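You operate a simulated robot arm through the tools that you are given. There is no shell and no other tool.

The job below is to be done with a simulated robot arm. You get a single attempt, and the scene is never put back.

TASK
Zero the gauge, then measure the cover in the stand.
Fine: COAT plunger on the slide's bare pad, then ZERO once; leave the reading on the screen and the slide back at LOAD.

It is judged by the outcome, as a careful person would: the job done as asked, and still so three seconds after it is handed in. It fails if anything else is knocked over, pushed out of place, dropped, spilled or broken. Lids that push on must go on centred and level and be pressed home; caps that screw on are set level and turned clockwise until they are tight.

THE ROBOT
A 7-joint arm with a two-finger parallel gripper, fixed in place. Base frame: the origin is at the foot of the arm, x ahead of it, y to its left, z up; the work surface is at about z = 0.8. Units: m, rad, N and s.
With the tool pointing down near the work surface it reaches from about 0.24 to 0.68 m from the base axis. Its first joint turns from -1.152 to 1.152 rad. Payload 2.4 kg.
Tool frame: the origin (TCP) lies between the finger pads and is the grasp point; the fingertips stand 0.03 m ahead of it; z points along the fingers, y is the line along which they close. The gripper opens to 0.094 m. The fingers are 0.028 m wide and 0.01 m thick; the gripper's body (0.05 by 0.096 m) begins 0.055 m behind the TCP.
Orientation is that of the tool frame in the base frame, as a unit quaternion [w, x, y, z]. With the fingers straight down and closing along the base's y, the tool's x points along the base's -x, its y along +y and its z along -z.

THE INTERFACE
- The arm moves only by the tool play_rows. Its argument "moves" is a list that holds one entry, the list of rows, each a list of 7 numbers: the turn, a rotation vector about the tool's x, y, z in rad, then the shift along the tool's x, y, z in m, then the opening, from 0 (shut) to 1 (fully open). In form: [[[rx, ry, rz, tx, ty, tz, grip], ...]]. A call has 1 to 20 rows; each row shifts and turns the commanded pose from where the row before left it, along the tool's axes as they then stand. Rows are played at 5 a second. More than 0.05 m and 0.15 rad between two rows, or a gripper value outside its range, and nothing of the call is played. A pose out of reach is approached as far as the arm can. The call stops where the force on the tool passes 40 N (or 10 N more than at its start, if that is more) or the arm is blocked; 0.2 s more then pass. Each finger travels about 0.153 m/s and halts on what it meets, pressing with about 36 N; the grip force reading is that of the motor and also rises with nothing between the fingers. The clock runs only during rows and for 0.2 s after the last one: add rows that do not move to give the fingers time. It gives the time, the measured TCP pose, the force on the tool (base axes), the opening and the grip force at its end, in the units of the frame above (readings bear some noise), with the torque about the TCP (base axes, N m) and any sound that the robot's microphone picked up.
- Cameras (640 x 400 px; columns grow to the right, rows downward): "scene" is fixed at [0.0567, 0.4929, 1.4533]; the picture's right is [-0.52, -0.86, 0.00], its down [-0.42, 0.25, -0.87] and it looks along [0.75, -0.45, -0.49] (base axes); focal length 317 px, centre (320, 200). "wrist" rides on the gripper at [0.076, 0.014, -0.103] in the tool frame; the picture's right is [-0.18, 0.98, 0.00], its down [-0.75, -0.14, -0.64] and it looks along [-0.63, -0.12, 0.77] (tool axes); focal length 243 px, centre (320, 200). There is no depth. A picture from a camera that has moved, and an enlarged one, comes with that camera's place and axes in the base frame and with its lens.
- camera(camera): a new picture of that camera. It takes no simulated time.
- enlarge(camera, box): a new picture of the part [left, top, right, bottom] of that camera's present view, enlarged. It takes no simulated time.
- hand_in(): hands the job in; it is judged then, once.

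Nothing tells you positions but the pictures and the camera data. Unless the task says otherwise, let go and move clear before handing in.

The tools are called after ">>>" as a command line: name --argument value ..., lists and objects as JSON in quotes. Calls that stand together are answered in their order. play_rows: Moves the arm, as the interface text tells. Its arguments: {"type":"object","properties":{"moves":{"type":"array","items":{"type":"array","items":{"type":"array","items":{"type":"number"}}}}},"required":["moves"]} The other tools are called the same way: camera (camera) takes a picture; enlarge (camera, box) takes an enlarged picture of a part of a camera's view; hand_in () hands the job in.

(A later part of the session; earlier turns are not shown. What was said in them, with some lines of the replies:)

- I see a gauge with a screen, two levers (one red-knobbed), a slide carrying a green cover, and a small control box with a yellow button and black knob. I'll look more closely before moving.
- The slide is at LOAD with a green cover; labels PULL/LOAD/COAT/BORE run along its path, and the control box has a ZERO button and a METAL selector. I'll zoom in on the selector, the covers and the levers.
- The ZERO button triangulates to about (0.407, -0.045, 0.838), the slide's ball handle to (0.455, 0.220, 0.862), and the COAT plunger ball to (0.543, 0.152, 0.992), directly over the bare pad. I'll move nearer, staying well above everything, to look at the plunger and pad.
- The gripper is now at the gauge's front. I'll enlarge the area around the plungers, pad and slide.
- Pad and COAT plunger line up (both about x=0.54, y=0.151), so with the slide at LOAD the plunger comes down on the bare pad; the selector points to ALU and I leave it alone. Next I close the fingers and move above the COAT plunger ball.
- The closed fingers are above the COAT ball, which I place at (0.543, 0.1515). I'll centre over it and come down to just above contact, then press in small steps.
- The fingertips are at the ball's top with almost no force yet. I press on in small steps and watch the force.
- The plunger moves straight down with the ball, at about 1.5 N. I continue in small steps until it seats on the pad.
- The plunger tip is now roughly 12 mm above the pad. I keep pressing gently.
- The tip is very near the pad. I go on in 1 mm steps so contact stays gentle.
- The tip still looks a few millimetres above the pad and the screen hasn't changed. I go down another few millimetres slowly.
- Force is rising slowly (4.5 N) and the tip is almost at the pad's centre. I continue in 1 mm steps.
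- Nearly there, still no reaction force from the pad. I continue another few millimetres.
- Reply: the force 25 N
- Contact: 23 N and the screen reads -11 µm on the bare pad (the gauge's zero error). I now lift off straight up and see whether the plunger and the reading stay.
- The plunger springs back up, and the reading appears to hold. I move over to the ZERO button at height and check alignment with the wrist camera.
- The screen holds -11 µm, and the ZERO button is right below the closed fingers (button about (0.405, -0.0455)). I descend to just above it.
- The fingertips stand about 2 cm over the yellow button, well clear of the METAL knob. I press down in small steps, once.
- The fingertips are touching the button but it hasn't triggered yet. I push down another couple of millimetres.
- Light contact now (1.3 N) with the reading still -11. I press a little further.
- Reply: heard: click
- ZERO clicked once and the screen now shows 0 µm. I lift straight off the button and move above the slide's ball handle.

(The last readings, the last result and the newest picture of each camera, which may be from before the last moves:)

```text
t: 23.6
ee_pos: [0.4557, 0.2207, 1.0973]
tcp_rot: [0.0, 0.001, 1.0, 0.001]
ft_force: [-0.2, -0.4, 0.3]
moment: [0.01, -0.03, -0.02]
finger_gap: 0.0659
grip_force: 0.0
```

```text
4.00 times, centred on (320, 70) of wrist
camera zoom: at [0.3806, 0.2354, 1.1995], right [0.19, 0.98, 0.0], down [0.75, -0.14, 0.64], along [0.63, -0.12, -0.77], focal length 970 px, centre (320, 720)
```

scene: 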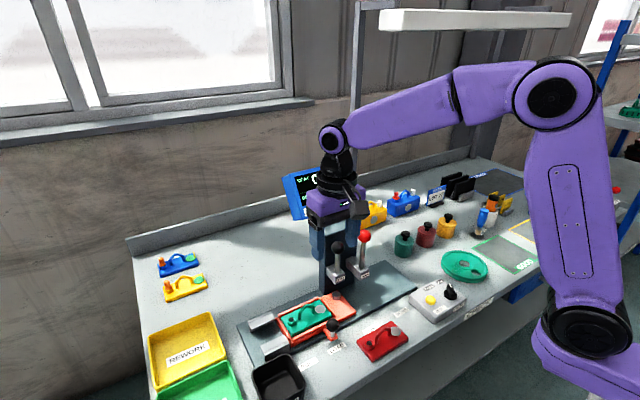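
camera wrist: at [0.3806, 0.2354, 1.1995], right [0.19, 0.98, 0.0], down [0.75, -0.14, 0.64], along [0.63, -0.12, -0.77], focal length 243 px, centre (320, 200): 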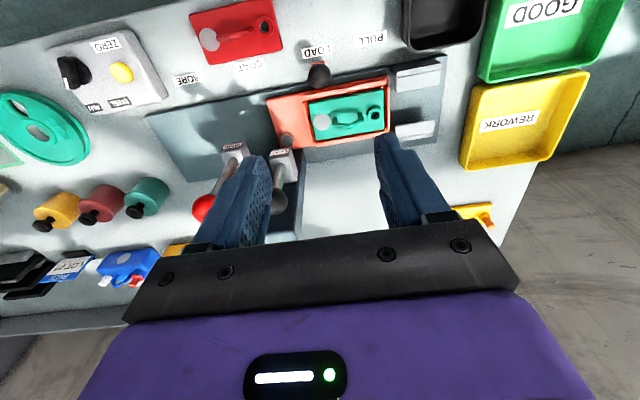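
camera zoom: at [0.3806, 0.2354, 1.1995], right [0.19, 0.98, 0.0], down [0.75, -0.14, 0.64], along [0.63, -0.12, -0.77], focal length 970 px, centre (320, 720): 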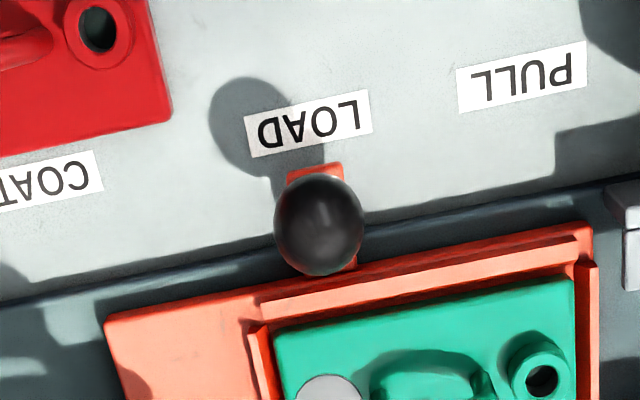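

The open fingers are centred over the slide's ball handle at LOAD (0.456, 0.2205). I descend around it and then close gently.

>>> play_rows --moves '[[[0, 0, 0, 0, 0, 0.045, 0.7], [0, 0, 0, 0, 0, 0.045, 0.7], [0, 0, 0, 0, 0, 0.045, 0.7], [0, 0, 0, 0, 0, 0.045, 0.7], [0, 0, 0, 0, 0, 0.035, 0.7], [0, 0, 0, 0, 0, 0.015, 0.7], [0, 0, 0, 0, 0, 0, 0.7], [0, 0, 0, 0, 0, 0, 0.7]]]'

>>> enlarge --camera "scene" --box '[270, 270, 398, 350]'

>>> camera --camera "wrist"

```text
t: 25.4
ee_pos: [0.4547, 0.2204, 0.8648]
tcp_rot: [0.0, 0.0, 1.0, 0.0]
ft_force: [0.3, -0.3, -0.2]
moment: [0.01, -0.01, 0.05]
finger_gap: 0.0658
grip_force: 0.1
```

```text
5.00 times, centred on (334, 310) of scene
camera zoom: at [0.0567, 0.4929, 1.4533], right [-0.52, -0.86, 0.0], down [-0.42, 0.25, -0.87], along [0.75, -0.45, -0.49], focal length 1583 px, centre (250, -350)
```

zoom: 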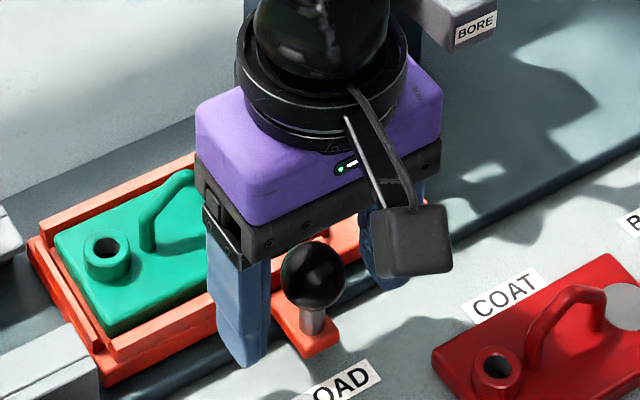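

```text
taken
camera wrist: at [0.3794, 0.2351, 0.9678], right [0.18, 0.98, 0.0], down [0.75, -0.14, 0.64], along [0.63, -0.12, -0.77], focal length 243 px, centre (320, 200)
```

wrist: 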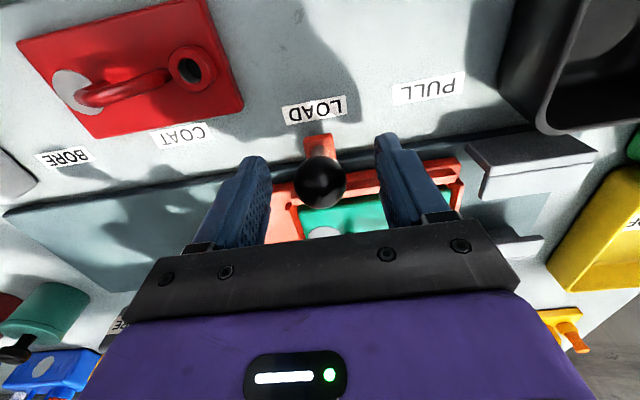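

The ball sits between the fingers. I close on it and check that the slide doesn't shift.

>>> play_rows --moves '[[[0, 0, 0, 0, 0, 0, 0.45], [0, 0, 0, 0, 0, 0, 0.3], [0, 0, 0, 0, 0, 0, 0.2], [0, 0, 0, 0, 0, 0, 0.2], [0, 0, 0, 0, 0, 0, 0.2]]]'

>>> enlarge --camera "scene" --box '[270, 270, 398, 350]'

```text
t: 26.6
ee_pos: [0.4549, 0.2192, 0.8651]
tcp_rot: [0.0, -0.001, 1.0, 0.001]
ft_force: [0.7, -0.9, -0.7]
moment: [-0.02, -0.01, 0.01]
finger_gap: 0.0292
grip_force: 44.9
```

```text
5.00 times, centred on (334, 310) of scene
camera zoom: at [0.0567, 0.4929, 1.4533], right [-0.52, -0.86, 0.0], down [-0.42, 0.25, -0.87], along [0.75, -0.45, -0.49], focal length 1583 px, centre (250, -350)
```

zoom: 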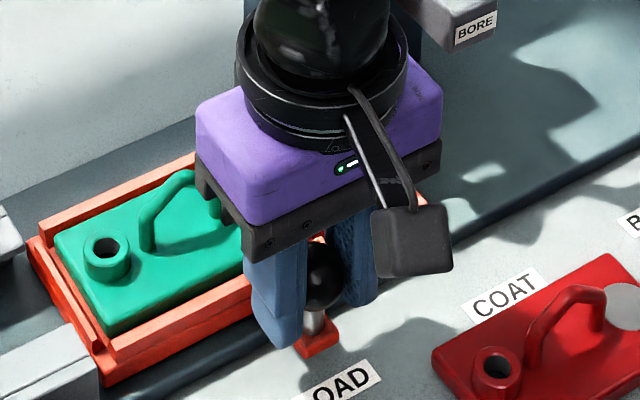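

The ball is gripped (gap 29 mm) with the slide unmoved. I slide it toward COAT along -y, in modest steps.

>>> play_rows --moves '[[[0, 0, 0, 0, -0.01, 0, 0.2], [0, 0, 0, 0, -0.01, 0, 0.2], [0, 0, 0, 0, -0.01, 0, 0.2], [0, 0, 0, 0, -0.01, 0, 0.2], [0, 0, 0, 0, -0.01, 0, 0.2], [0, 0, 0, 0, 0, 0, 0.2]]]'

>>> camera --camera "scene"

```text
t: 28.1
ee_pos: [0.4551, 0.17, 0.8646]
tcp_rot: [-0.002, 0.002, 1.0, -0.001]
ft_force: [4.1, -0.1, -6.5]
moment: [-0.04, 0.25, 0.04]
finger_gap: 0.0293
grip_force: 45.0
stopped in row 6: the force on the tool passed its limit at 40 N (the readings are from after the stop); the commanded pose is now the measured one
```

```text
taken
```

scene: 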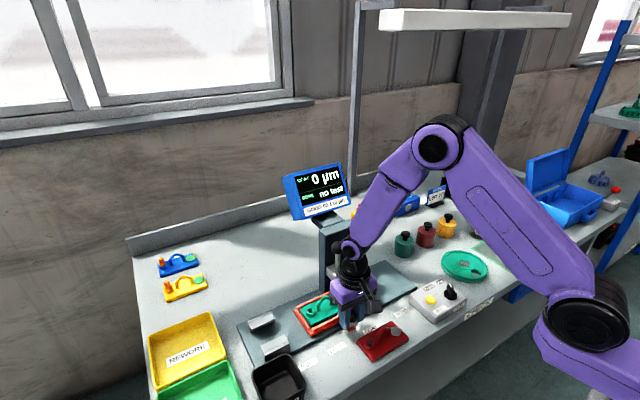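

The slide moved about 5 cm, then the force limit tripped. I look closely for what it met before doing more.

>>> enlarge --camera "scene" --box '[270, 250, 430, 350]'

>>> camera --camera "wrist"

>>> enlarge --camera "wrist" --box '[100, 100, 420, 260]'

```text
4.00 times, centred on (350, 300) of scene
camera zoom: at [0.0569, 0.493, 1.4533], right [-0.52, -0.86, 0.0], down [-0.42, 0.25, -0.87], along [0.75, -0.45, -0.49], focal length 1266 px, centre (200, -200)
```

zoom: 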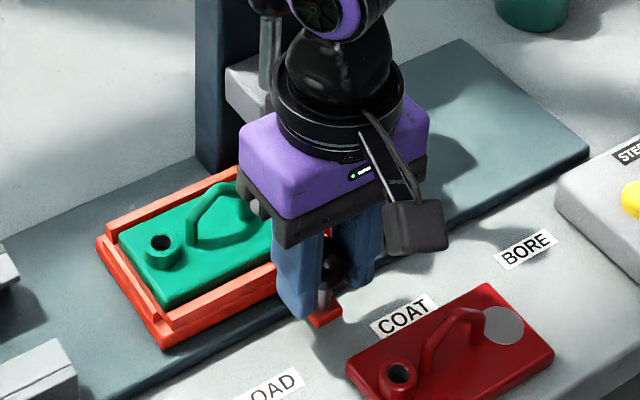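

```text
taken
camera wrist: at [0.3796, 0.1844, 0.9683], right [0.19, 0.98, 0.0], down [0.76, -0.14, 0.64], along [0.63, -0.12, -0.77], focal length 243 px, centre (320, 200)
```

wrist: 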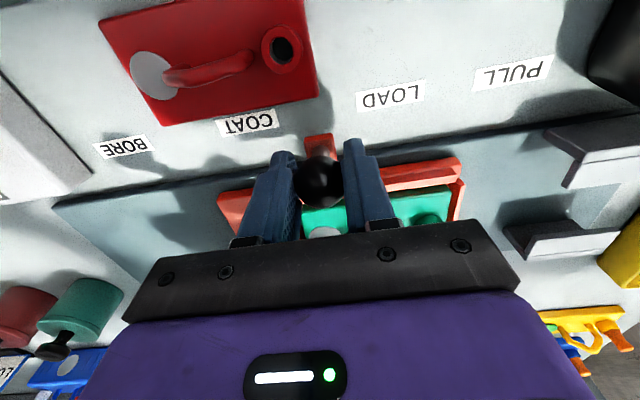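

```text
2.00 times, centred on (260, 180) of wrist
camera zoom: at [0.3796, 0.1844, 0.9683], right [0.19, 0.98, 0.0], down [0.76, -0.14, 0.64], along [0.63, -0.12, -0.77], focal length 485 px, centre (440, 240)
```

zoom: 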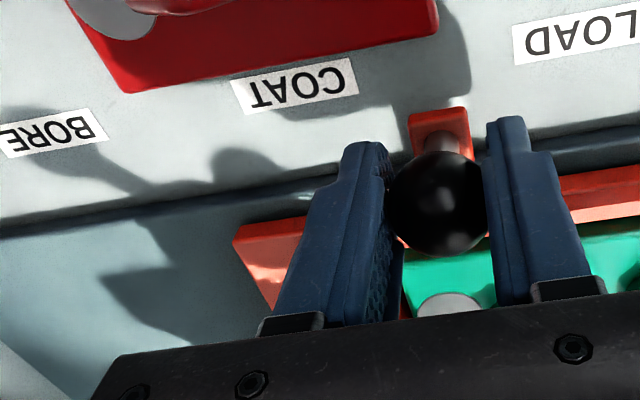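

I see no collision: red cover, blocks and plungers are all clear, and the remaining force is small. I try a small 4 mm step on to read the force's direction.

>>> play_rows --moves '[[[0, 0, 0, 0, -0.002, 0, 0.2], [0, 0, 0, 0, -0.002, 0, 0.2]]]'

```text
t: 28.7
ee_pos: [0.4543, 0.165, 0.8663]
tcp_rot: [-0.002, 0.001, 1.0, -0.001]
ft_force: [4.5, 0.4, -16.7]
moment: [0.05, -0.53, -0.05]
finger_gap: 0.0292
grip_force: 45.2
```

There's almost no force along the slide; the load is vertical, from clamping the ball rigidly. I'll loosen the fingers to a loose cage and push the ball with one finger instead.

>>> play_rows --moves '[[[0, 0, 0, 0, 0, 0, 0.36], [0, 0, 0, 0, 0, 0, 0.36], [0, 0, 0, 0, 0, 0, 0.36]]]'

>>> enlarge --camera "wrist" --box '[100, 100, 420, 260]'

>>> enlarge --camera "scene" --box '[270, 250, 430, 350]'

```text
t: 29.5
ee_pos: [0.4538, 0.1658, 0.8666]
tcp_rot: [-0.002, 0.001, 1.0, -0.001]
ft_force: [0.1, -0.3, -0.1]
moment: [0.03, 0.01, 0.0]
finger_gap: 0.0339
grip_force: 0.0
```

```text
2.00 times, centred on (260, 180) of wrist
camera zoom: at [0.3795, 0.1807, 0.9688], right [0.19, 0.98, 0.0], down [0.76, -0.14, 0.64], along [0.63, -0.12, -0.77], focal length 485 px, centre (440, 240)
```

zoom: 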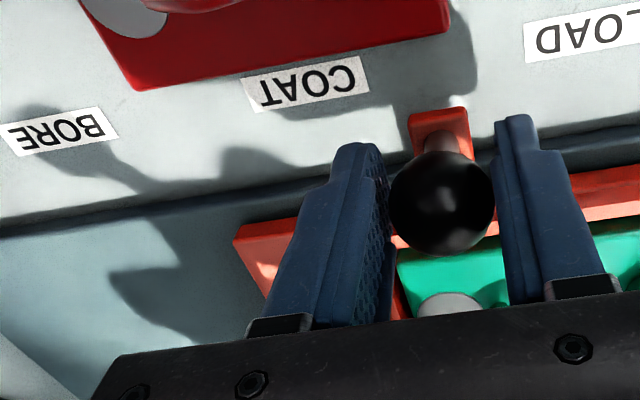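

```text
4.00 times, centred on (350, 300) of scene
camera zoom: at [0.0567, 0.4929, 1.4533], right [-0.52, -0.86, 0.0], down [-0.42, 0.25, -0.87], along [0.75, -0.45, -0.49], focal length 1266 px, centre (200, -200)
```

zoom: 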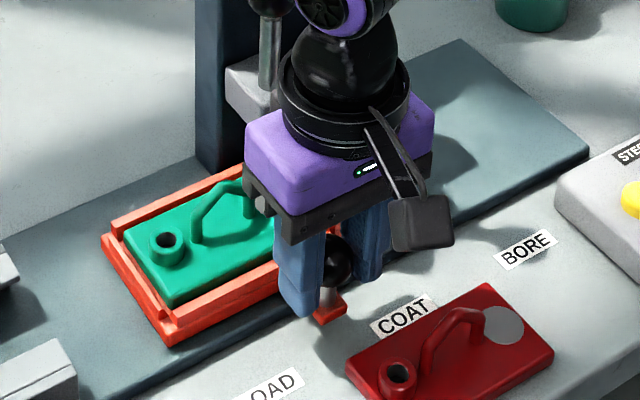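

Forces are now zero with the ball loosely caged. I push the slide on toward COAT.

>>> play_rows --moves '[[[0, 0, 0, 0, -0.006, 0, 0.36], [0, 0, 0, 0, -0.008, 0, 0.36], [0, 0, 0, 0, -0.008, 0, 0.36], [0, 0, 0, 0, -0.008, 0, 0.36], [0, 0, 0, 0, -0.008, 0, 0.36], [0, 0, 0, 0, 0, 0, 0.36]]]'

>>> enlarge --camera "wrist" --box '[100, 100, 420, 260]'

>>> enlarge --camera "scene" --box '[270, 250, 430, 350]'

```text
t: 30.9
ee_pos: [0.4547, 0.1278, 0.8664]
tcp_rot: [-0.002, 0.001, 1.0, -0.001]
ft_force: [0.8, -3.2, -1.6]
moment: [0.04, -0.02, 0.01]
finger_gap: 0.0354
grip_force: 1.3
```

```text
2.00 times, centred on (260, 180) of wrist
camera zoom: at [0.3793, 0.1427, 0.9688], right [0.19, 0.98, 0.0], down [0.76, -0.14, 0.64], along [0.63, -0.12, -0.77], focal length 485 px, centre (440, 240)
```

zoom: 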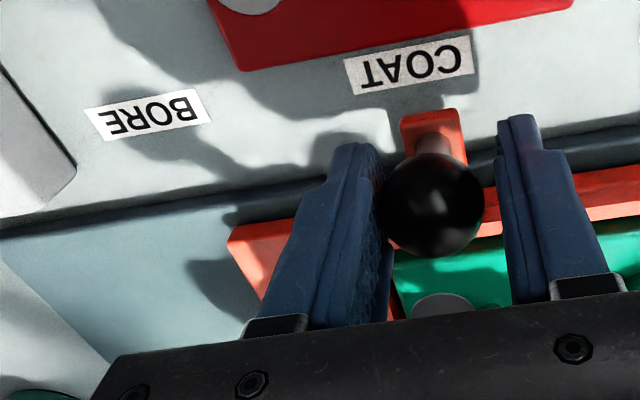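

```text
4.00 times, centred on (350, 300) of scene
camera zoom: at [0.0568, 0.4928, 1.4534], right [-0.52, -0.86, 0.0], down [-0.42, 0.25, -0.87], along [0.75, -0.45, -0.49], focal length 1266 px, centre (200, -200)
```

zoom: 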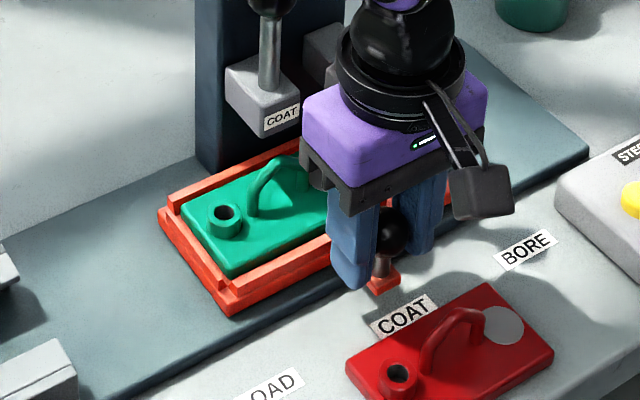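

The slide's detent is now pulling it toward COAT on its own (ball resting against the leading finger). I follow it another centimetre so it settles in the COAT notch.

>>> play_rows --moves '[[[0, 0, 0, 0, -0.004, 0, 0.38], [0, 0, 0, 0, -0.004, 0, 0.38], [0, 0, 0, 0, 0, 0, 0.38], [0, 0, 0, 0, 0, 0, 0.38]]]'

>>> enlarge --camera "wrist" --box '[100, 100, 420, 260]'

```text
t: 31.9
ee_pos: [0.4554, 0.1197, 0.8652]
tcp_rot: [-0.001, 0.0, 1.0, -0.001]
ft_force: [-0.2, -0.1, -0.8]
moment: [-0.01, 0.01, 0.0]
finger_gap: 0.0358
grip_force: 0.0
```

```text
2.00 times, centred on (260, 180) of wrist
camera zoom: at [0.3792, 0.1349, 0.9687], right [0.19, 0.98, 0.0], down [0.76, -0.14, 0.64], along [0.63, -0.12, -0.77], focal length 485 px, centre (440, 240)
```

zoom: 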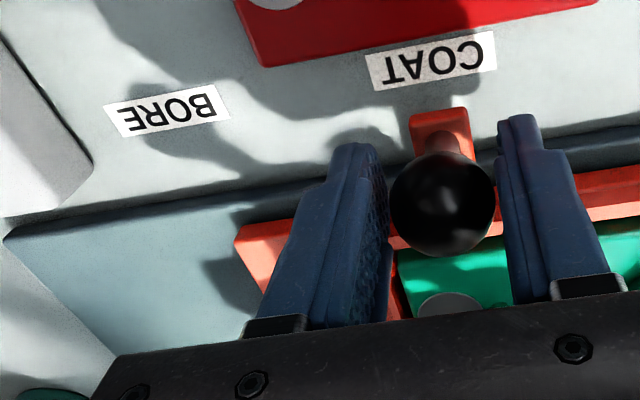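

The slide rests freely at COAT (ball y≈0.12, no force). I open, rise straight up, close the fingers and go above the COAT plunger ball.

>>> play_rows --moves '[[[0, 0, 0, 0, 0, 0, 0.6], [0, 0, 0, 0, 0, 0, 0.6], [0, 0, 0, 0, 0, -0.045, 0.6], [0, 0, 0, 0, 0, -0.05, 0.6], [0, 0, 0, 0, 0, -0.05, 0.6], [0, 0, 0, 0, 0, -0.05, 0.6], [0, 0, 0, 0, 0, -0.04, 0], [0, 0, 0, 0, 0, 0, 0], [0, 0, 0, 0, 0, 0, 0], [0, 0, 0, 0, 0, 0, 0]]]'

>>> camera --camera "wrist"

>>> enlarge --camera "scene" --box '[270, 230, 430, 350]'

>>> enlarge --camera "scene" --box '[310, 270, 374, 310]'

```text
t: 34.1
ee_pos: [0.4571, 0.1217, 1.1006]
tcp_rot: [-0.002, 0.001, 1.0, -0.001]
ft_force: [0.2, 0.0, 0.4]
moment: [-0.05, -0.01, 0.01]
finger_gap: 0.0
grip_force: 32.7
```

```text
taken
camera wrist: at [0.3815, 0.1362, 1.2027], right [0.19, 0.98, 0.0], down [0.76, -0.14, 0.64], along [0.63, -0.12, -0.77], focal length 243 px, centre (320, 200)
```

wrist: 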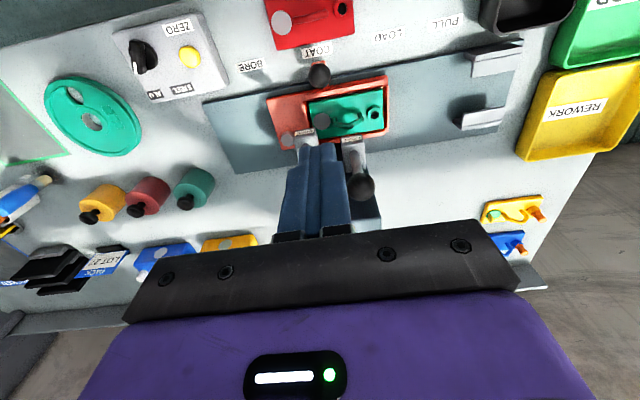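

```text
3.33 times, centred on (350, 290) of scene
camera zoom: at [0.0567, 0.4929, 1.4533], right [-0.52, -0.86, 0.0], down [-0.42, 0.25, -0.87], along [0.75, -0.45, -0.49], focal length 1056 px, centre (220, -100)
```

zoom: 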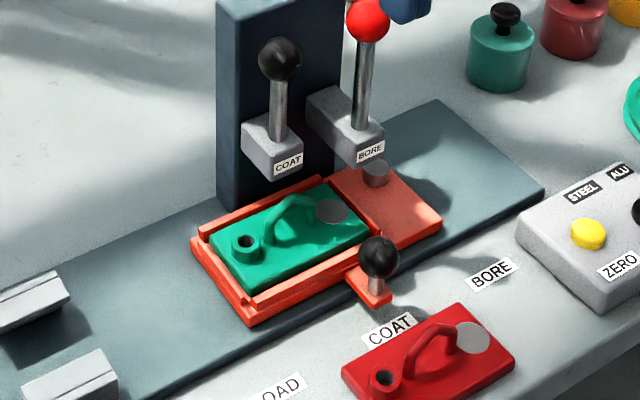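

```text
10.00 times, centred on (342, 290) of scene
camera zoom: at [0.0567, 0.4929, 1.4533], right [-0.52, -0.86, 0.0], down [-0.42, 0.25, -0.87], along [0.75, -0.45, -0.49], focal length 3166 px, centre (100, -700)
```

zoom: 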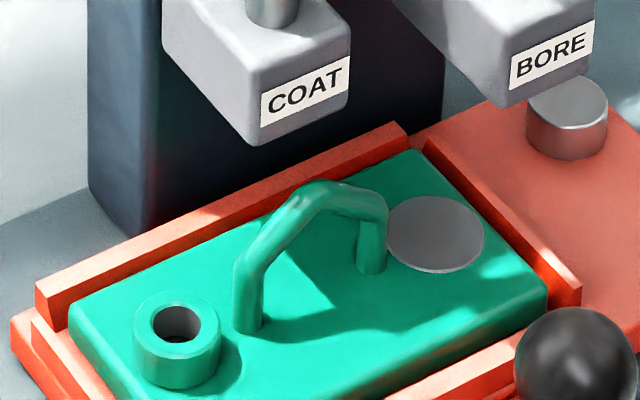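

The slide is at COAT and the plunger axis lands on the green paint behind the cover's handle, clear of it. I move over the COAT plunger and descend to the ball.

>>> play_rows --moves '[[[0, 0, 0, -0.028, 0.01, 0, 0], [0, 0, 0, -0.028, 0.01, 0, 0], [0, 0, 0, -0.029, 0.0105, 0, 0], [0, 0, 0, 0, 0, 0, 0], [0, 0, 0, 0, 0, 0.03, 0], [0, 0, 0, 0, 0, 0.02, 0], [0, 0, 0, 0, 0, 0.01, 0], [0, 0, 0, 0, 0, 0, 0]]]'

>>> enlarge --camera "scene" --box '[270, 200, 430, 300]'

```text
t: 35.9
ee_pos: [0.5395, 0.1505, 1.0388]
tcp_rot: [-0.001, 0.001, 1.0, -0.001]
ft_force: [-0.3, 0.8, -0.4]
moment: [0.0, 0.03, 0.01]
finger_gap: 0.0
grip_force: 33.1
```

```text
4.00 times, centred on (350, 250) of scene
camera zoom: at [0.0567, 0.4929, 1.4533], right [-0.52, -0.86, 0.0], down [-0.42, 0.25, -0.87], along [0.75, -0.45, -0.49], focal length 1266 px, centre (200, 0)
```

zoom: 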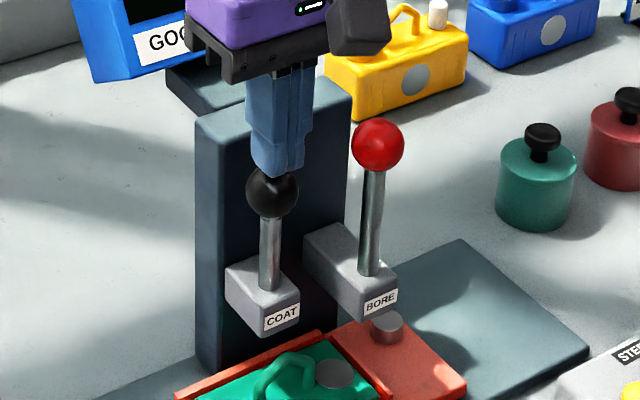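

The fingertips are on the ball's top again. I press the plunger down steadily, slowing near the surface.

>>> play_rows --moves '[[[0, 0, 0, -0.002, 0.001, 0.004, 0], [0, 0, 0, 0, 0, 0.004, 0], [0, 0, 0, 0, 0, 0.004, 0], [0, 0, 0, 0, 0, 0.004, 0], [0, 0, 0, 0, 0, 0.004, 0], [0, 0, 0, 0, 0, 0.004, 0], [0, 0, 0, 0, 0, 0.004, 0], [0, 0, 0, 0, 0, 0.004, 0], [0, 0, 0, 0, 0, 0.003, 0], [0, 0, 0, 0, 0, 0.002, 0], [0, 0, 0, 0, 0, 0, 0]]]'

>>> enlarge --camera "scene" --box '[310, 260, 390, 310]'

>>> enlarge --camera "scene" --box '[280, 155, 360, 230]'

```text
t: 38.3
ee_pos: [0.5424, 0.1514, 1.0035]
tcp_rot: [-0.002, 0.0, 1.0, -0.001]
ft_force: [2.1, 0.5, 3.8]
moment: [-0.02, -0.1, 0.01]
finger_gap: 0.0
grip_force: 33.5
```

```text
8.00 times, centred on (350, 285) of scene
camera zoom: at [0.0567, 0.4929, 1.4533], right [-0.52, -0.86, 0.0], down [-0.42, 0.25, -0.87], along [0.75, -0.45, -0.49], focal length 2533 px, centre (80, -480)
```

zoom: 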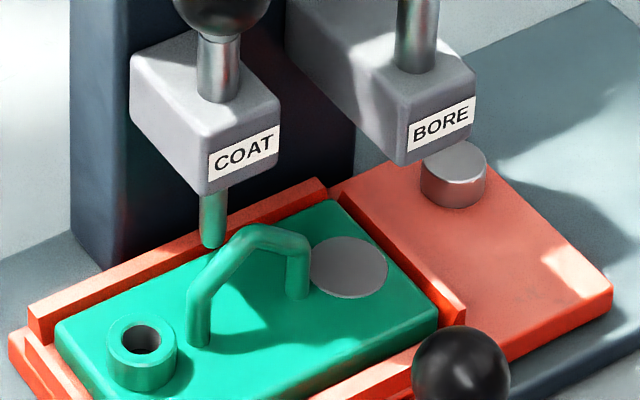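

```text
5.33 times, centred on (320, 192) of scene
camera zoom: at [0.0567, 0.4929, 1.4533], right [-0.52, -0.86, 0.0], down [-0.42, 0.25, -0.87], along [0.75, -0.45, -0.49], focal length 1689 px, centre (320, 240)
```

zoom: 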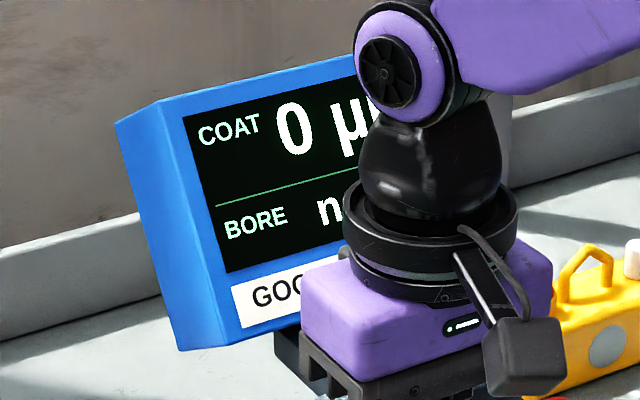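

The plunger tip is coming down behind the handle, well clear of it. I continue with smaller steps to contact.

>>> play_rows --moves '[[[0, 0, 0, 0, 0, 0.002, 0], [0, 0, 0, 0, 0, 0.002, 0], [0, 0, 0, 0, 0, 0.002, 0], [0, 0, 0, 0, 0, 0.002, 0], [0, 0, 0, 0, 0, 0, 0]]]'

>>> enlarge --camera "scene" --box '[310, 260, 390, 310]'

>>> enlarge --camera "scene" --box '[280, 155, 360, 230]'

```text
t: 39.5
ee_pos: [0.5412, 0.1517, 0.9949]
tcp_rot: [-0.002, 0.001, 1.0, 0.0]
ft_force: [1.1, -2.8, 3.9]
moment: [-0.1, -0.05, 0.0]
finger_gap: 0.0
grip_force: 32.8
```

```text
8.00 times, centred on (350, 285) of scene
camera zoom: at [0.0567, 0.4928, 1.4534], right [-0.52, -0.86, 0.0], down [-0.42, 0.25, -0.87], along [0.75, -0.45, -0.49], focal length 2533 px, centre (80, -480)
```

zoom: 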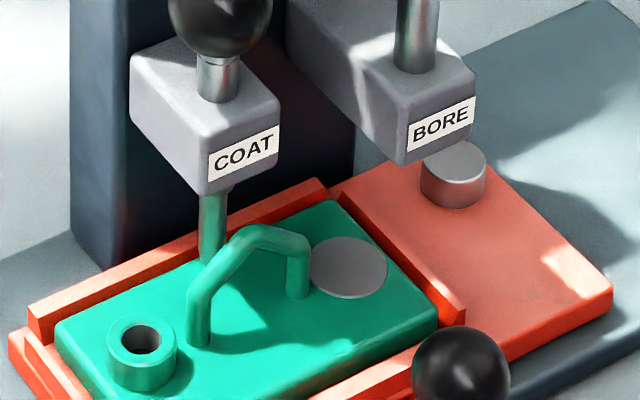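

```text
5.33 times, centred on (320, 192) of scene
camera zoom: at [0.0567, 0.4928, 1.4534], right [-0.52, -0.86, 0.0], down [-0.42, 0.25, -0.87], along [0.75, -0.45, -0.49], focal length 1689 px, centre (320, 240)
```

zoom: 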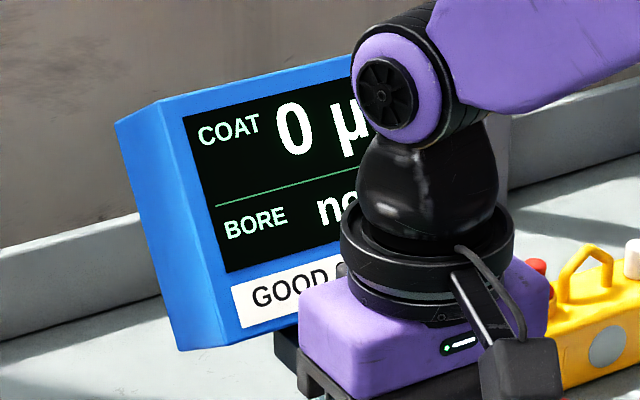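

No contact yet. I go down in 1 mm steps, watching force; the gripper body still has about 2 cm over the BORE ball.

>>> play_rows --moves '[[[0, 0, 0, 0, 0, 0.001, 0], [0, 0, 0, 0, 0, 0.001, 0], [0, 0, 0, 0, 0, 0.001, 0], [0, 0, 0, 0, 0, 0.001, 0], [0, 0, 0, 0, 0, 0, 0]]]'

>>> enlarge --camera "scene" --box '[310, 260, 390, 310]'

>>> enlarge --camera "scene" --box '[280, 155, 360, 230]'

```text
t: 40.7
ee_pos: [0.5417, 0.1506, 0.9922]
tcp_rot: [-0.002, 0.0, 1.0, -0.001]
ft_force: [0.7, 1.5, 4.5]
moment: [0.08, -0.02, 0.03]
finger_gap: 0.0001
grip_force: 32.6
```

```text
8.00 times, centred on (350, 285) of scene
camera zoom: at [0.0566, 0.493, 1.4533], right [-0.52, -0.86, 0.0], down [-0.42, 0.25, -0.87], along [0.75, -0.45, -0.49], focal length 2533 px, centre (80, -480)
```

zoom: 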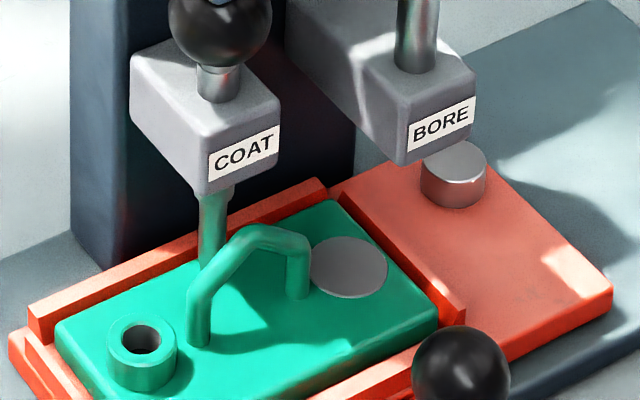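

```text
5.33 times, centred on (320, 192) of scene
camera zoom: at [0.0566, 0.493, 1.4533], right [-0.52, -0.86, 0.0], down [-0.42, 0.25, -0.87], along [0.75, -0.45, -0.49], focal length 1689 px, centre (320, 240)
```

zoom: 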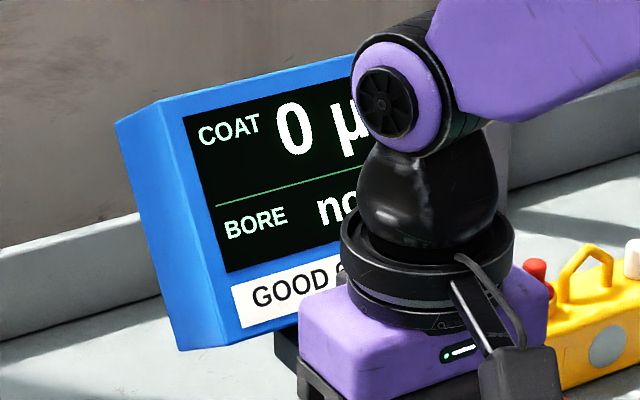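

Still just spring force. Another few millimetres in 1 mm steps.

>>> play_rows --moves '[[[0, 0, 0, 0, 0, 0.001, 0], [0, 0, 0, 0, 0, 0.001, 0], [0, 0, 0, 0, 0, 0.001, 0], [0, 0, 0, 0, 0, 0, 0], [0, 0, 0, 0, 0, 0, 0]]]'

>>> enlarge --camera "scene" --box '[310, 260, 390, 310]'

>>> enlarge --camera "scene" --box '[280, 155, 360, 230]'

```text
t: 41.9
ee_pos: [0.5411, 0.1522, 0.9906]
tcp_rot: [-0.001, 0.001, 1.0, -0.001]
ft_force: [-10.7, -1.0, 30.3]
moment: [-0.06, 0.21, -0.02]
finger_gap: 0.0
grip_force: 32.8
```

```text
8.00 times, centred on (350, 285) of scene
camera zoom: at [0.0559, 0.4927, 1.4534], right [-0.52, -0.86, 0.0], down [-0.42, 0.25, -0.87], along [0.75, -0.45, -0.49], focal length 2533 px, centre (80, -480)
```

zoom: 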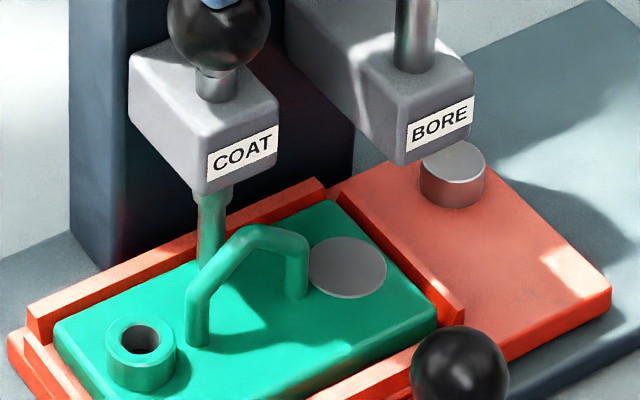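

```text
5.33 times, centred on (320, 192) of scene
camera zoom: at [0.0559, 0.4927, 1.4534], right [-0.52, -0.86, 0.0], down [-0.42, 0.25, -0.87], along [0.75, -0.45, -0.49], focal length 1689 px, centre (320, 240)
```

zoom: 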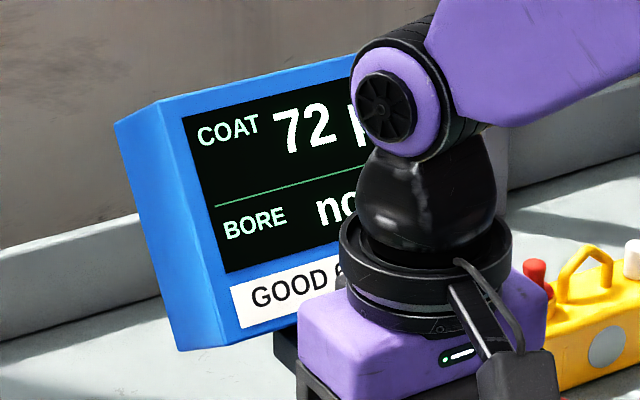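

The screen reads 72 µm with the plunger on the paint. I lift straight up to let the plunger return, then check the screen.

>>> play_rows --moves '[[[0, 0, 0, 0, 0, -0.01, 0], [0, 0, 0, 0, 0, -0.02, 0], [0, 0, 0, 0, 0, -0.03, 0], [0, 0, 0, 0, 0, -0.05, 0], [0, 0, 0, 0.028, -0.011, 0, 0], [0, 0, 0, 0.028, -0.011, 0, 0], [0, 0, 0, 0.03, -0.0105, 0, 0.7], [0, 0, 0, 0, 0, 0, 0.7], [0, 0, 0, 0, 0, 0, 0.7]]]'

>>> camera --camera "scene"

>>> camera --camera "wrist"

>>> enlarge --camera "scene" --box '[270, 230, 430, 350]'

>>> enlarge --camera "scene" --box '[280, 155, 360, 230]'

```text
t: 43.9
ee_pos: [0.4558, 0.1188, 1.0972]
tcp_rot: [-0.001, 0.001, 1.0, 0.0]
ft_force: [0.0, 0.9, 0.2]
moment: [0.03, 0.03, 0.01]
finger_gap: 0.0657
grip_force: 0.0
```

```text
taken
```

scene: 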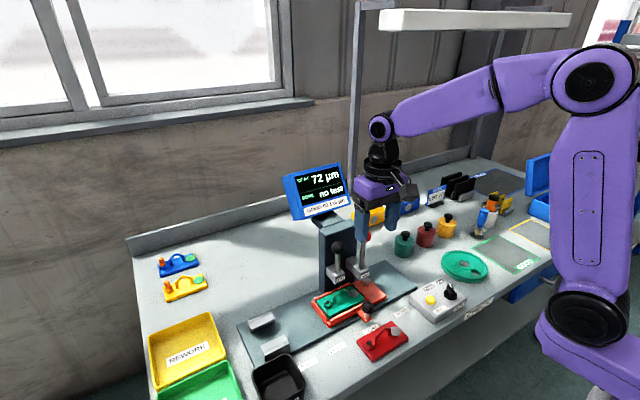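

```text
taken
camera wrist: at [0.3817, 0.134, 1.2004], right [0.19, 0.98, 0.0], down [0.76, -0.14, 0.64], along [0.63, -0.12, -0.77], focal length 243 px, centre (320, 200)
```

wrist: 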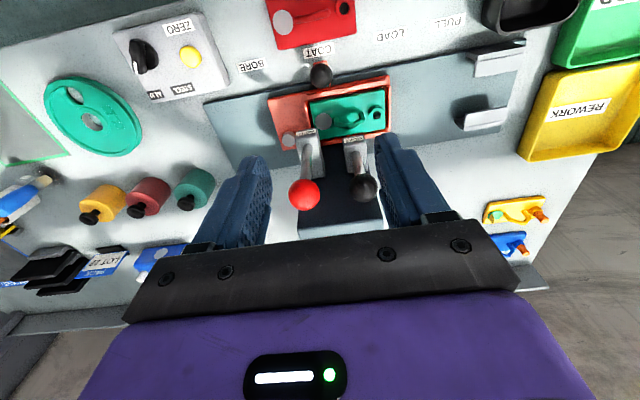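

```text
3.33 times, centred on (350, 290) of scene
camera zoom: at [0.0567, 0.4929, 1.4533], right [-0.52, -0.86, 0.0], down [-0.42, 0.25, -0.87], along [0.75, -0.45, -0.49], focal length 1056 px, centre (220, -100)
```

zoom: 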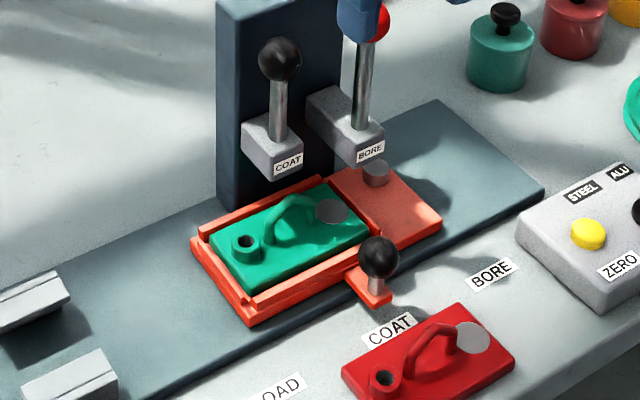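

```text
5.33 times, centred on (320, 192) of scene
camera zoom: at [0.0567, 0.4929, 1.4533], right [-0.52, -0.86, 0.0], down [-0.42, 0.25, -0.87], along [0.75, -0.45, -0.49], focal length 1689 px, centre (320, 240)
```

zoom: 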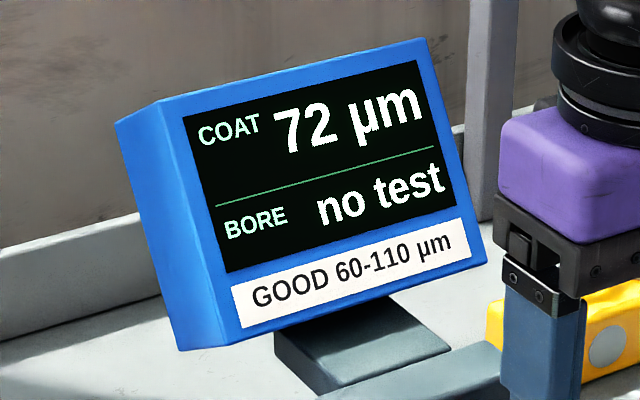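

72 µm stays on the screen and the plunger is back up. Next I lower the open fingers around the slide's ball handle at COAT.

>>> play_rows --moves '[[[0, 0, 0, 0, 0.0015, 0.045, 0.7], [0, 0, 0, 0, 0, 0.045, 0.7], [0, 0, 0, 0, 0, 0.045, 0.7], [0, 0, 0, 0, 0, 0.045, 0.7], [0, 0, 0, 0, 0, 0.035, 0.7], [0, 0, 0, 0, 0, 0.016, 0.7], [0, 0, 0, 0, 0, 0, 0.7], [0, 0, 0, 0, 0, 0, 0.38], [0, 0, 0, 0, 0, 0, 0.38], [0, 0, 0, 0, 0, 0, 0.38]]]'

>>> enlarge --camera "wrist" --box '[100, 100, 420, 260]'

>>> enlarge --camera "scene" --box '[270, 230, 430, 350]'

```text
t: 46.1
ee_pos: [0.4539, 0.1193, 0.8679]
tcp_rot: [-0.001, 0.0, 1.0, 0.0]
ft_force: [-0.4, 0.5, 0.7]
moment: [0.01, 0.01, -0.02]
finger_gap: 0.0358
grip_force: 0.1
```

```text
2.00 times, centred on (260, 180) of wrist
camera zoom: at [0.3788, 0.1345, 0.9701], right [0.19, 0.98, 0.0], down [0.76, -0.14, 0.64], along [0.63, -0.12, -0.77], focal length 485 px, centre (440, 240)
```

zoom: 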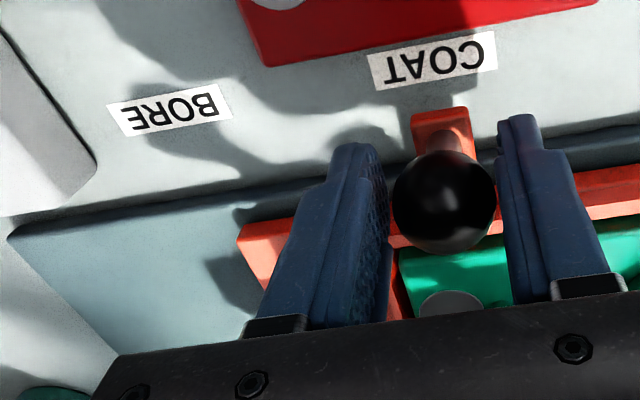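

```text
3.33 times, centred on (350, 290) of scene
camera zoom: at [0.0567, 0.4929, 1.4533], right [-0.52, -0.86, 0.0], down [-0.42, 0.25, -0.87], along [0.75, -0.45, -0.49], focal length 1056 px, centre (220, -100)
```

zoom: 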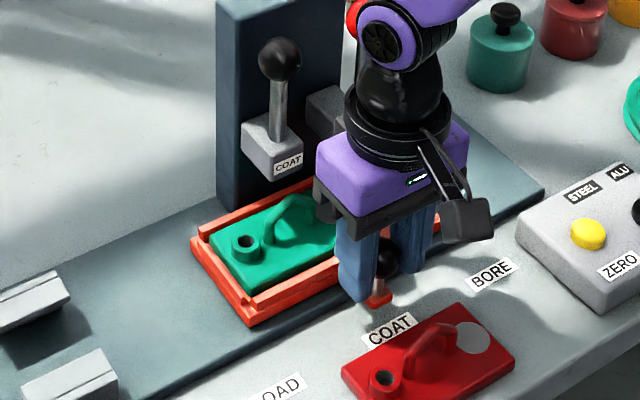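

The ball is loosely caged again with no force. I push the slide back along +y toward LOAD.

>>> play_rows --moves '[[[0, 0, 0, 0, 0.005, 0, 0.38], [0, 0, 0, 0, 0.008, 0, 0.38], [0, 0, 0, 0, 0.008, 0, 0.38], [0, 0, 0, 0, 0.008, 0, 0.38], [0, 0, 0, 0, 0.008, 0, 0.38], [0, 0, 0, 0, 0.008, 0, 0.38], [0, 0, 0, 0, 0.008, 0, 0.38], [0, 0, 0, 0, 0.008, 0, 0.38], [0, 0, 0, 0, 0.008, 0, 0.38], [0, 0, 0, 0, 0.008, 0, 0.38], [0, 0, 0, 0, 0.008, 0, 0.38], [0, 0, 0, 0, 0, 0, 0.38]]]'

>>> enlarge --camera "wrist" --box '[100, 100, 420, 260]'

>>> enlarge --camera "scene" --box '[250, 230, 430, 350]'

```text
t: 48.7
ee_pos: [0.4564, 0.2052, 0.8671]
tcp_rot: [-0.002, 0.0, 1.0, -0.001]
ft_force: [0.2, -0.8, 0.2]
moment: [-0.04, 0.0, 0.03]
finger_gap: 0.036
grip_force: 0.0
```

```text
2.00 times, centred on (260, 180) of wrist
camera zoom: at [0.3803, 0.2199, 0.9703], right [0.18, 0.98, 0.0], down [0.76, -0.14, 0.64], along [0.63, -0.12, -0.77], focal length 485 px, centre (440, 240)
```

zoom: 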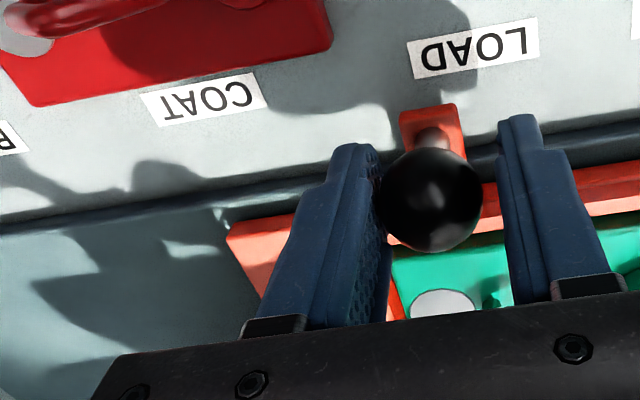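

```text
3.33 times, centred on (340, 290) of scene
camera zoom: at [0.0567, 0.4929, 1.4533], right [-0.52, -0.86, 0.0], down [-0.42, 0.25, -0.87], along [0.75, -0.45, -0.49], focal length 1056 px, centre (253, -100)
```

zoom: 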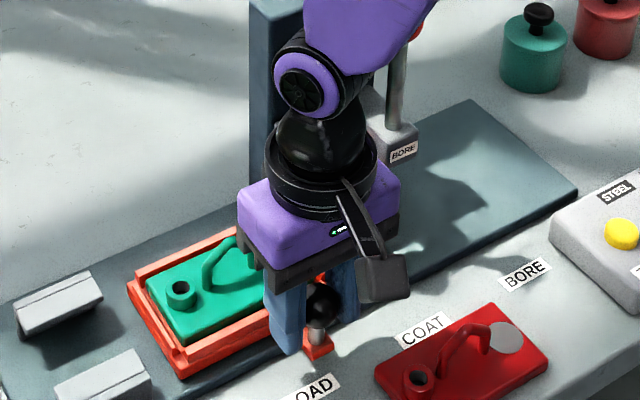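

The slide is about 1.5 cm short of LOAD. I continue in small steps and let the notch take it.

>>> play_rows --moves '[[[0, 0, 0, 0, 0.005, 0, 0.38], [0, 0, 0, 0, 0.005, 0, 0.38], [0, 0, 0, 0, 0.004, 0, 0.38], [0, 0, 0, 0, 0, 0, 0.38], [0, 0, 0, 0, 0, 0, 0.38]]]'

>>> enlarge --camera "wrist" --box '[100, 100, 420, 260]'

>>> enlarge --camera "scene" --box '[250, 230, 430, 350]'

```text
t: 49.9
ee_pos: [0.4552, 0.2186, 0.8676]
tcp_rot: [-0.002, 0.002, 1.0, -0.001]
ft_force: [0.4, 0.3, 0.5]
moment: [0.0, -0.03, -0.01]
finger_gap: 0.0357
grip_force: 0.1
```

```text
2.00 times, centred on (260, 180) of wrist
camera zoom: at [0.3803, 0.2335, 0.9698], right [0.19, 0.98, 0.0], down [0.76, -0.14, 0.64], along [0.63, -0.12, -0.77], focal length 485 px, centre (440, 240)
```

zoom: 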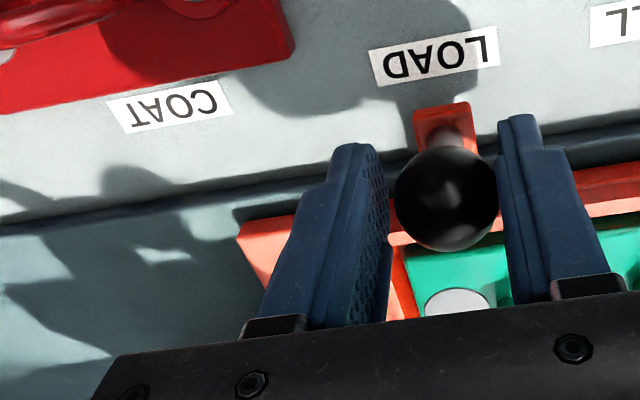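

```text
3.33 times, centred on (340, 290) of scene
camera zoom: at [0.0567, 0.4929, 1.4533], right [-0.52, -0.86, 0.0], down [-0.42, 0.25, -0.87], along [0.75, -0.45, -0.49], focal length 1056 px, centre (253, -100)
```

zoom: 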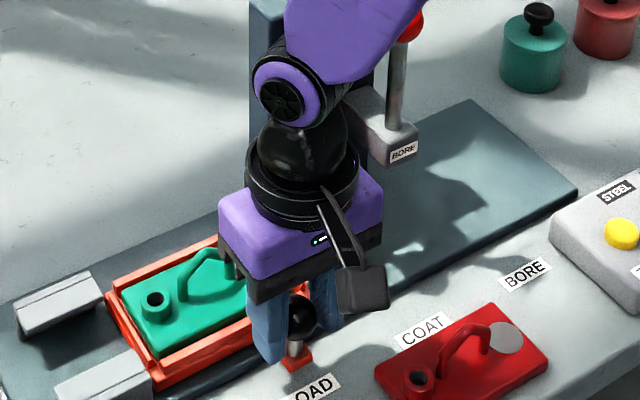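

The ball has left the pushing finger and settled in LOAD on its own. I open, rise straight up and check the slide's position and the screen.

>>> play_rows --moves '[[[0, 0, 0, 0, 0, 0, 0.7], [0, 0, 0, 0, 0, 0, 0.7], [0, 0, 0, 0, 0, 0, 0.7], [0, 0, 0, 0, 0, -0.04, 0.7], [0, 0, 0, 0, 0, -0.05, 0.7], [0, 0, 0, 0, 0, -0.05, 0.7], [0, 0, 0, 0, 0, -0.05, 0.7], [0, 0, 0, 0, 0, -0.045, 0.7], [0, 0, 0, 0.03, -0.03, 0, 0.7], [0, 0, 0, 0.03, -0.03, 0, 0.7], [0, 0, 0, 0.02, -0.04, 0, 0.7], [0, 0, 0, 0, 0, 0, 0.7]]]'

>>> camera --camera "scene"

>>> camera --camera "wrist"

>>> enlarge --camera "scene" --box '[230, 260, 470, 400]'

>>> enlarge --camera "scene" --box '[280, 155, 360, 230]'

>>> enlarge --camera "scene" --box '[260, 280, 360, 350]'

```text
t: 52.5
ee_pos: [0.3779, 0.1193, 1.1025]
tcp_rot: [-0.002, 0.001, 1.0, 0.0]
ft_force: [0.4, 0.7, 0.1]
moment: [0.02, -0.02, 0.02]
finger_gap: 0.0661
grip_force: 0.0
```

```text
taken
```

scene: 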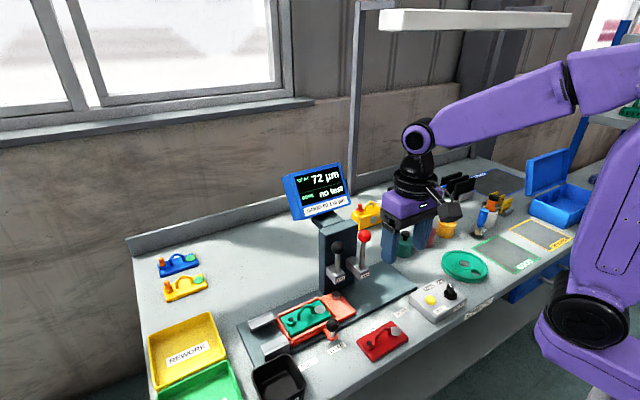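

```text
taken
camera wrist: at [0.3013, 0.1351, 1.2056], right [0.19, 0.98, 0.0], down [0.76, -0.14, 0.64], along [0.63, -0.12, -0.77], focal length 243 px, centre (320, 200)
```

wrist: 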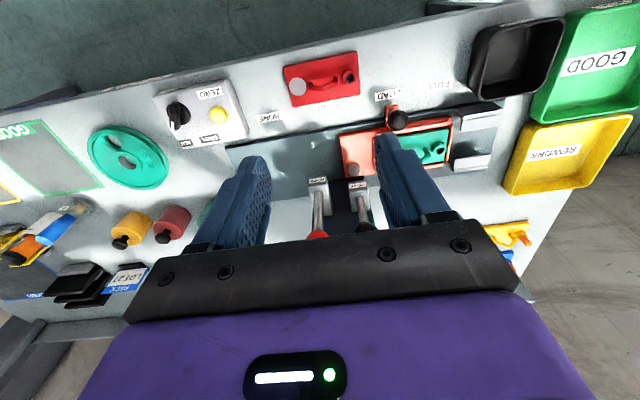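

```text
2.67 times, centred on (350, 330) of scene
camera zoom: at [0.0567, 0.4929, 1.4533], right [-0.52, -0.86, 0.0], down [-0.42, 0.25, -0.87], along [0.75, -0.45, -0.49], focal length 844 px, centre (240, -147)
```

zoom: 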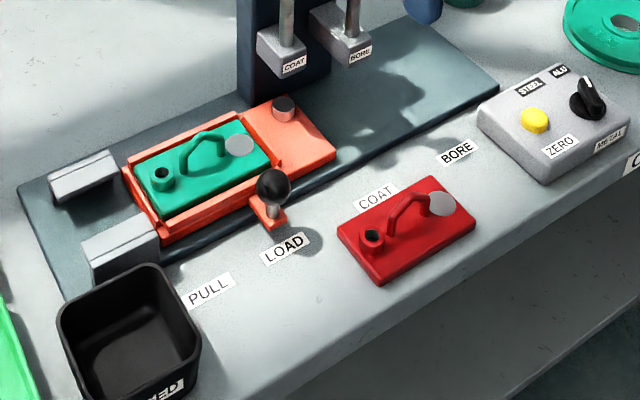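

```text
5.33 times, centred on (320, 192) of scene
camera zoom: at [0.0567, 0.4929, 1.4533], right [-0.52, -0.86, 0.0], down [-0.42, 0.25, -0.87], along [0.75, -0.45, -0.49], focal length 1689 px, centre (320, 240)
```

zoom: 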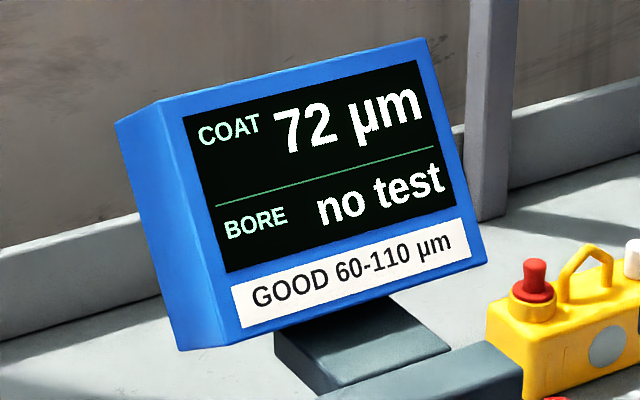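

```text
5.71 times, centred on (310, 315) of scene
camera zoom: at [0.0567, 0.4929, 1.4533], right [-0.52, -0.86, 0.0], down [-0.42, 0.25, -0.87], along [0.75, -0.45, -0.49], focal length 1809 px, centre (377, -457)
```

zoom: 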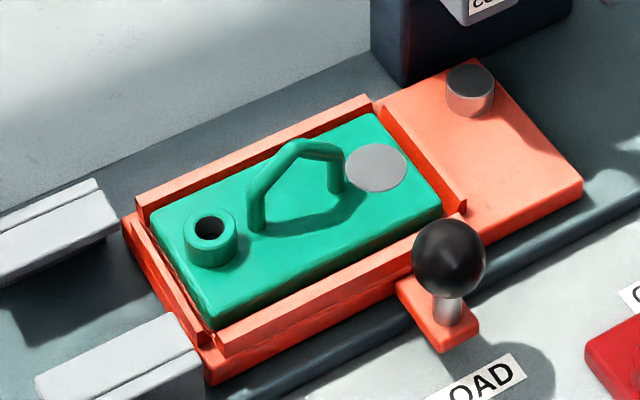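

The slide is at LOAD exactly where it began, the cover is in its nest and the screen holds 72 µm. Before handing in I take a last look round for anything disturbed or any note on the METAL setting.

>>> enlarge --camera "scene" --box '[400, 140, 640, 300]'

>>> enlarge --camera "scene" --box '[130, 240, 330, 400]'

>>> enlarge --camera "scene" --box '[310, 210, 480, 330]'

```text
2.50 times, centred on (520, 220) of scene
camera zoom: at [0.0567, 0.4929, 1.4533], right [-0.52, -0.86, 0.0], down [-0.42, 0.25, -0.87], along [0.75, -0.45, -0.49], focal length 792 px, centre (-180, 150)
```

zoom: 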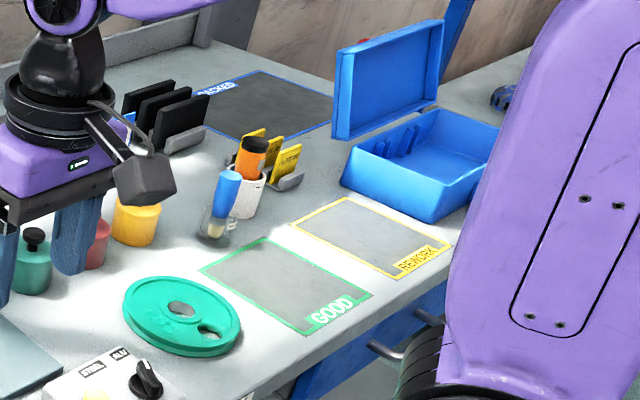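

```text
2.50 times, centred on (230, 320) of scene
camera zoom: at [0.0567, 0.4929, 1.4533], right [-0.52, -0.86, 0.0], down [-0.42, 0.25, -0.87], along [0.75, -0.45, -0.49], focal length 792 px, centre (545, -100)
```

zoom: 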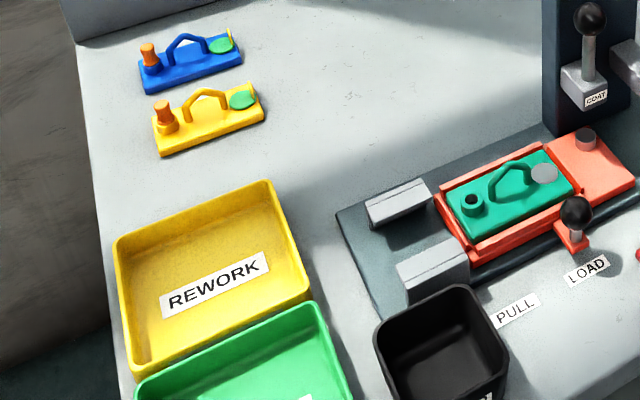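

```text
3.33 times, centred on (395, 270) of scene
camera zoom: at [0.0567, 0.4929, 1.4533], right [-0.52, -0.86, 0.0], down [-0.42, 0.25, -0.87], along [0.75, -0.45, -0.49], focal length 1056 px, centre (70, -33)
```

zoom: 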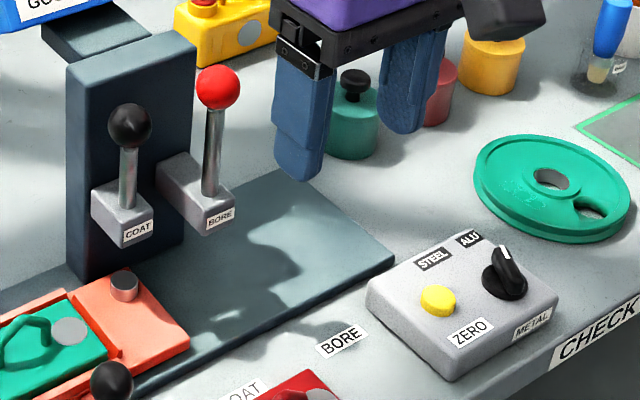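

Nothing on the bench has moved. Both plungers are up, the slide is at LOAD, the screen shows 72 µm after a single ZERO, and the arm is clear, so I hand in.

>>> hand_in

```text
The job is handed in.
```

I zeroed the gauge and measured the cover. It reads 72 µm, inside the 60–110 µm GOOD range marked on the gauge. I've handed the job in.

- **Zero:** with the slide at LOAD, the COAT plunger on the bare pad read -11 µm. One press of ZERO brought that to 0 µm.
- **Measurement:** I moved the slide to COAT and pressed the plunger onto the green paint behind the cover's handle. The 72 µm reading was still on the screen when I handed in.
- **End state:** the slide is back at LOAD, both plungers are up and the arm is clear. Nothing on the bench was knocked or moved. The cover sits in its nest, perhaps a couple of millimetres from where it started.
- **Force limit:** the arm stopped once at the force limit while moving the slide, because the fingers gripped the handle too rigidly. I loosened them and carried on, and saw no collision.
- **METAL switch:** it was set to ALU and I left it there. Nothing on the bench says which metal the cover is, so if it is steel, check the reading.

I did not run the BORE test, so that line still says "no test".
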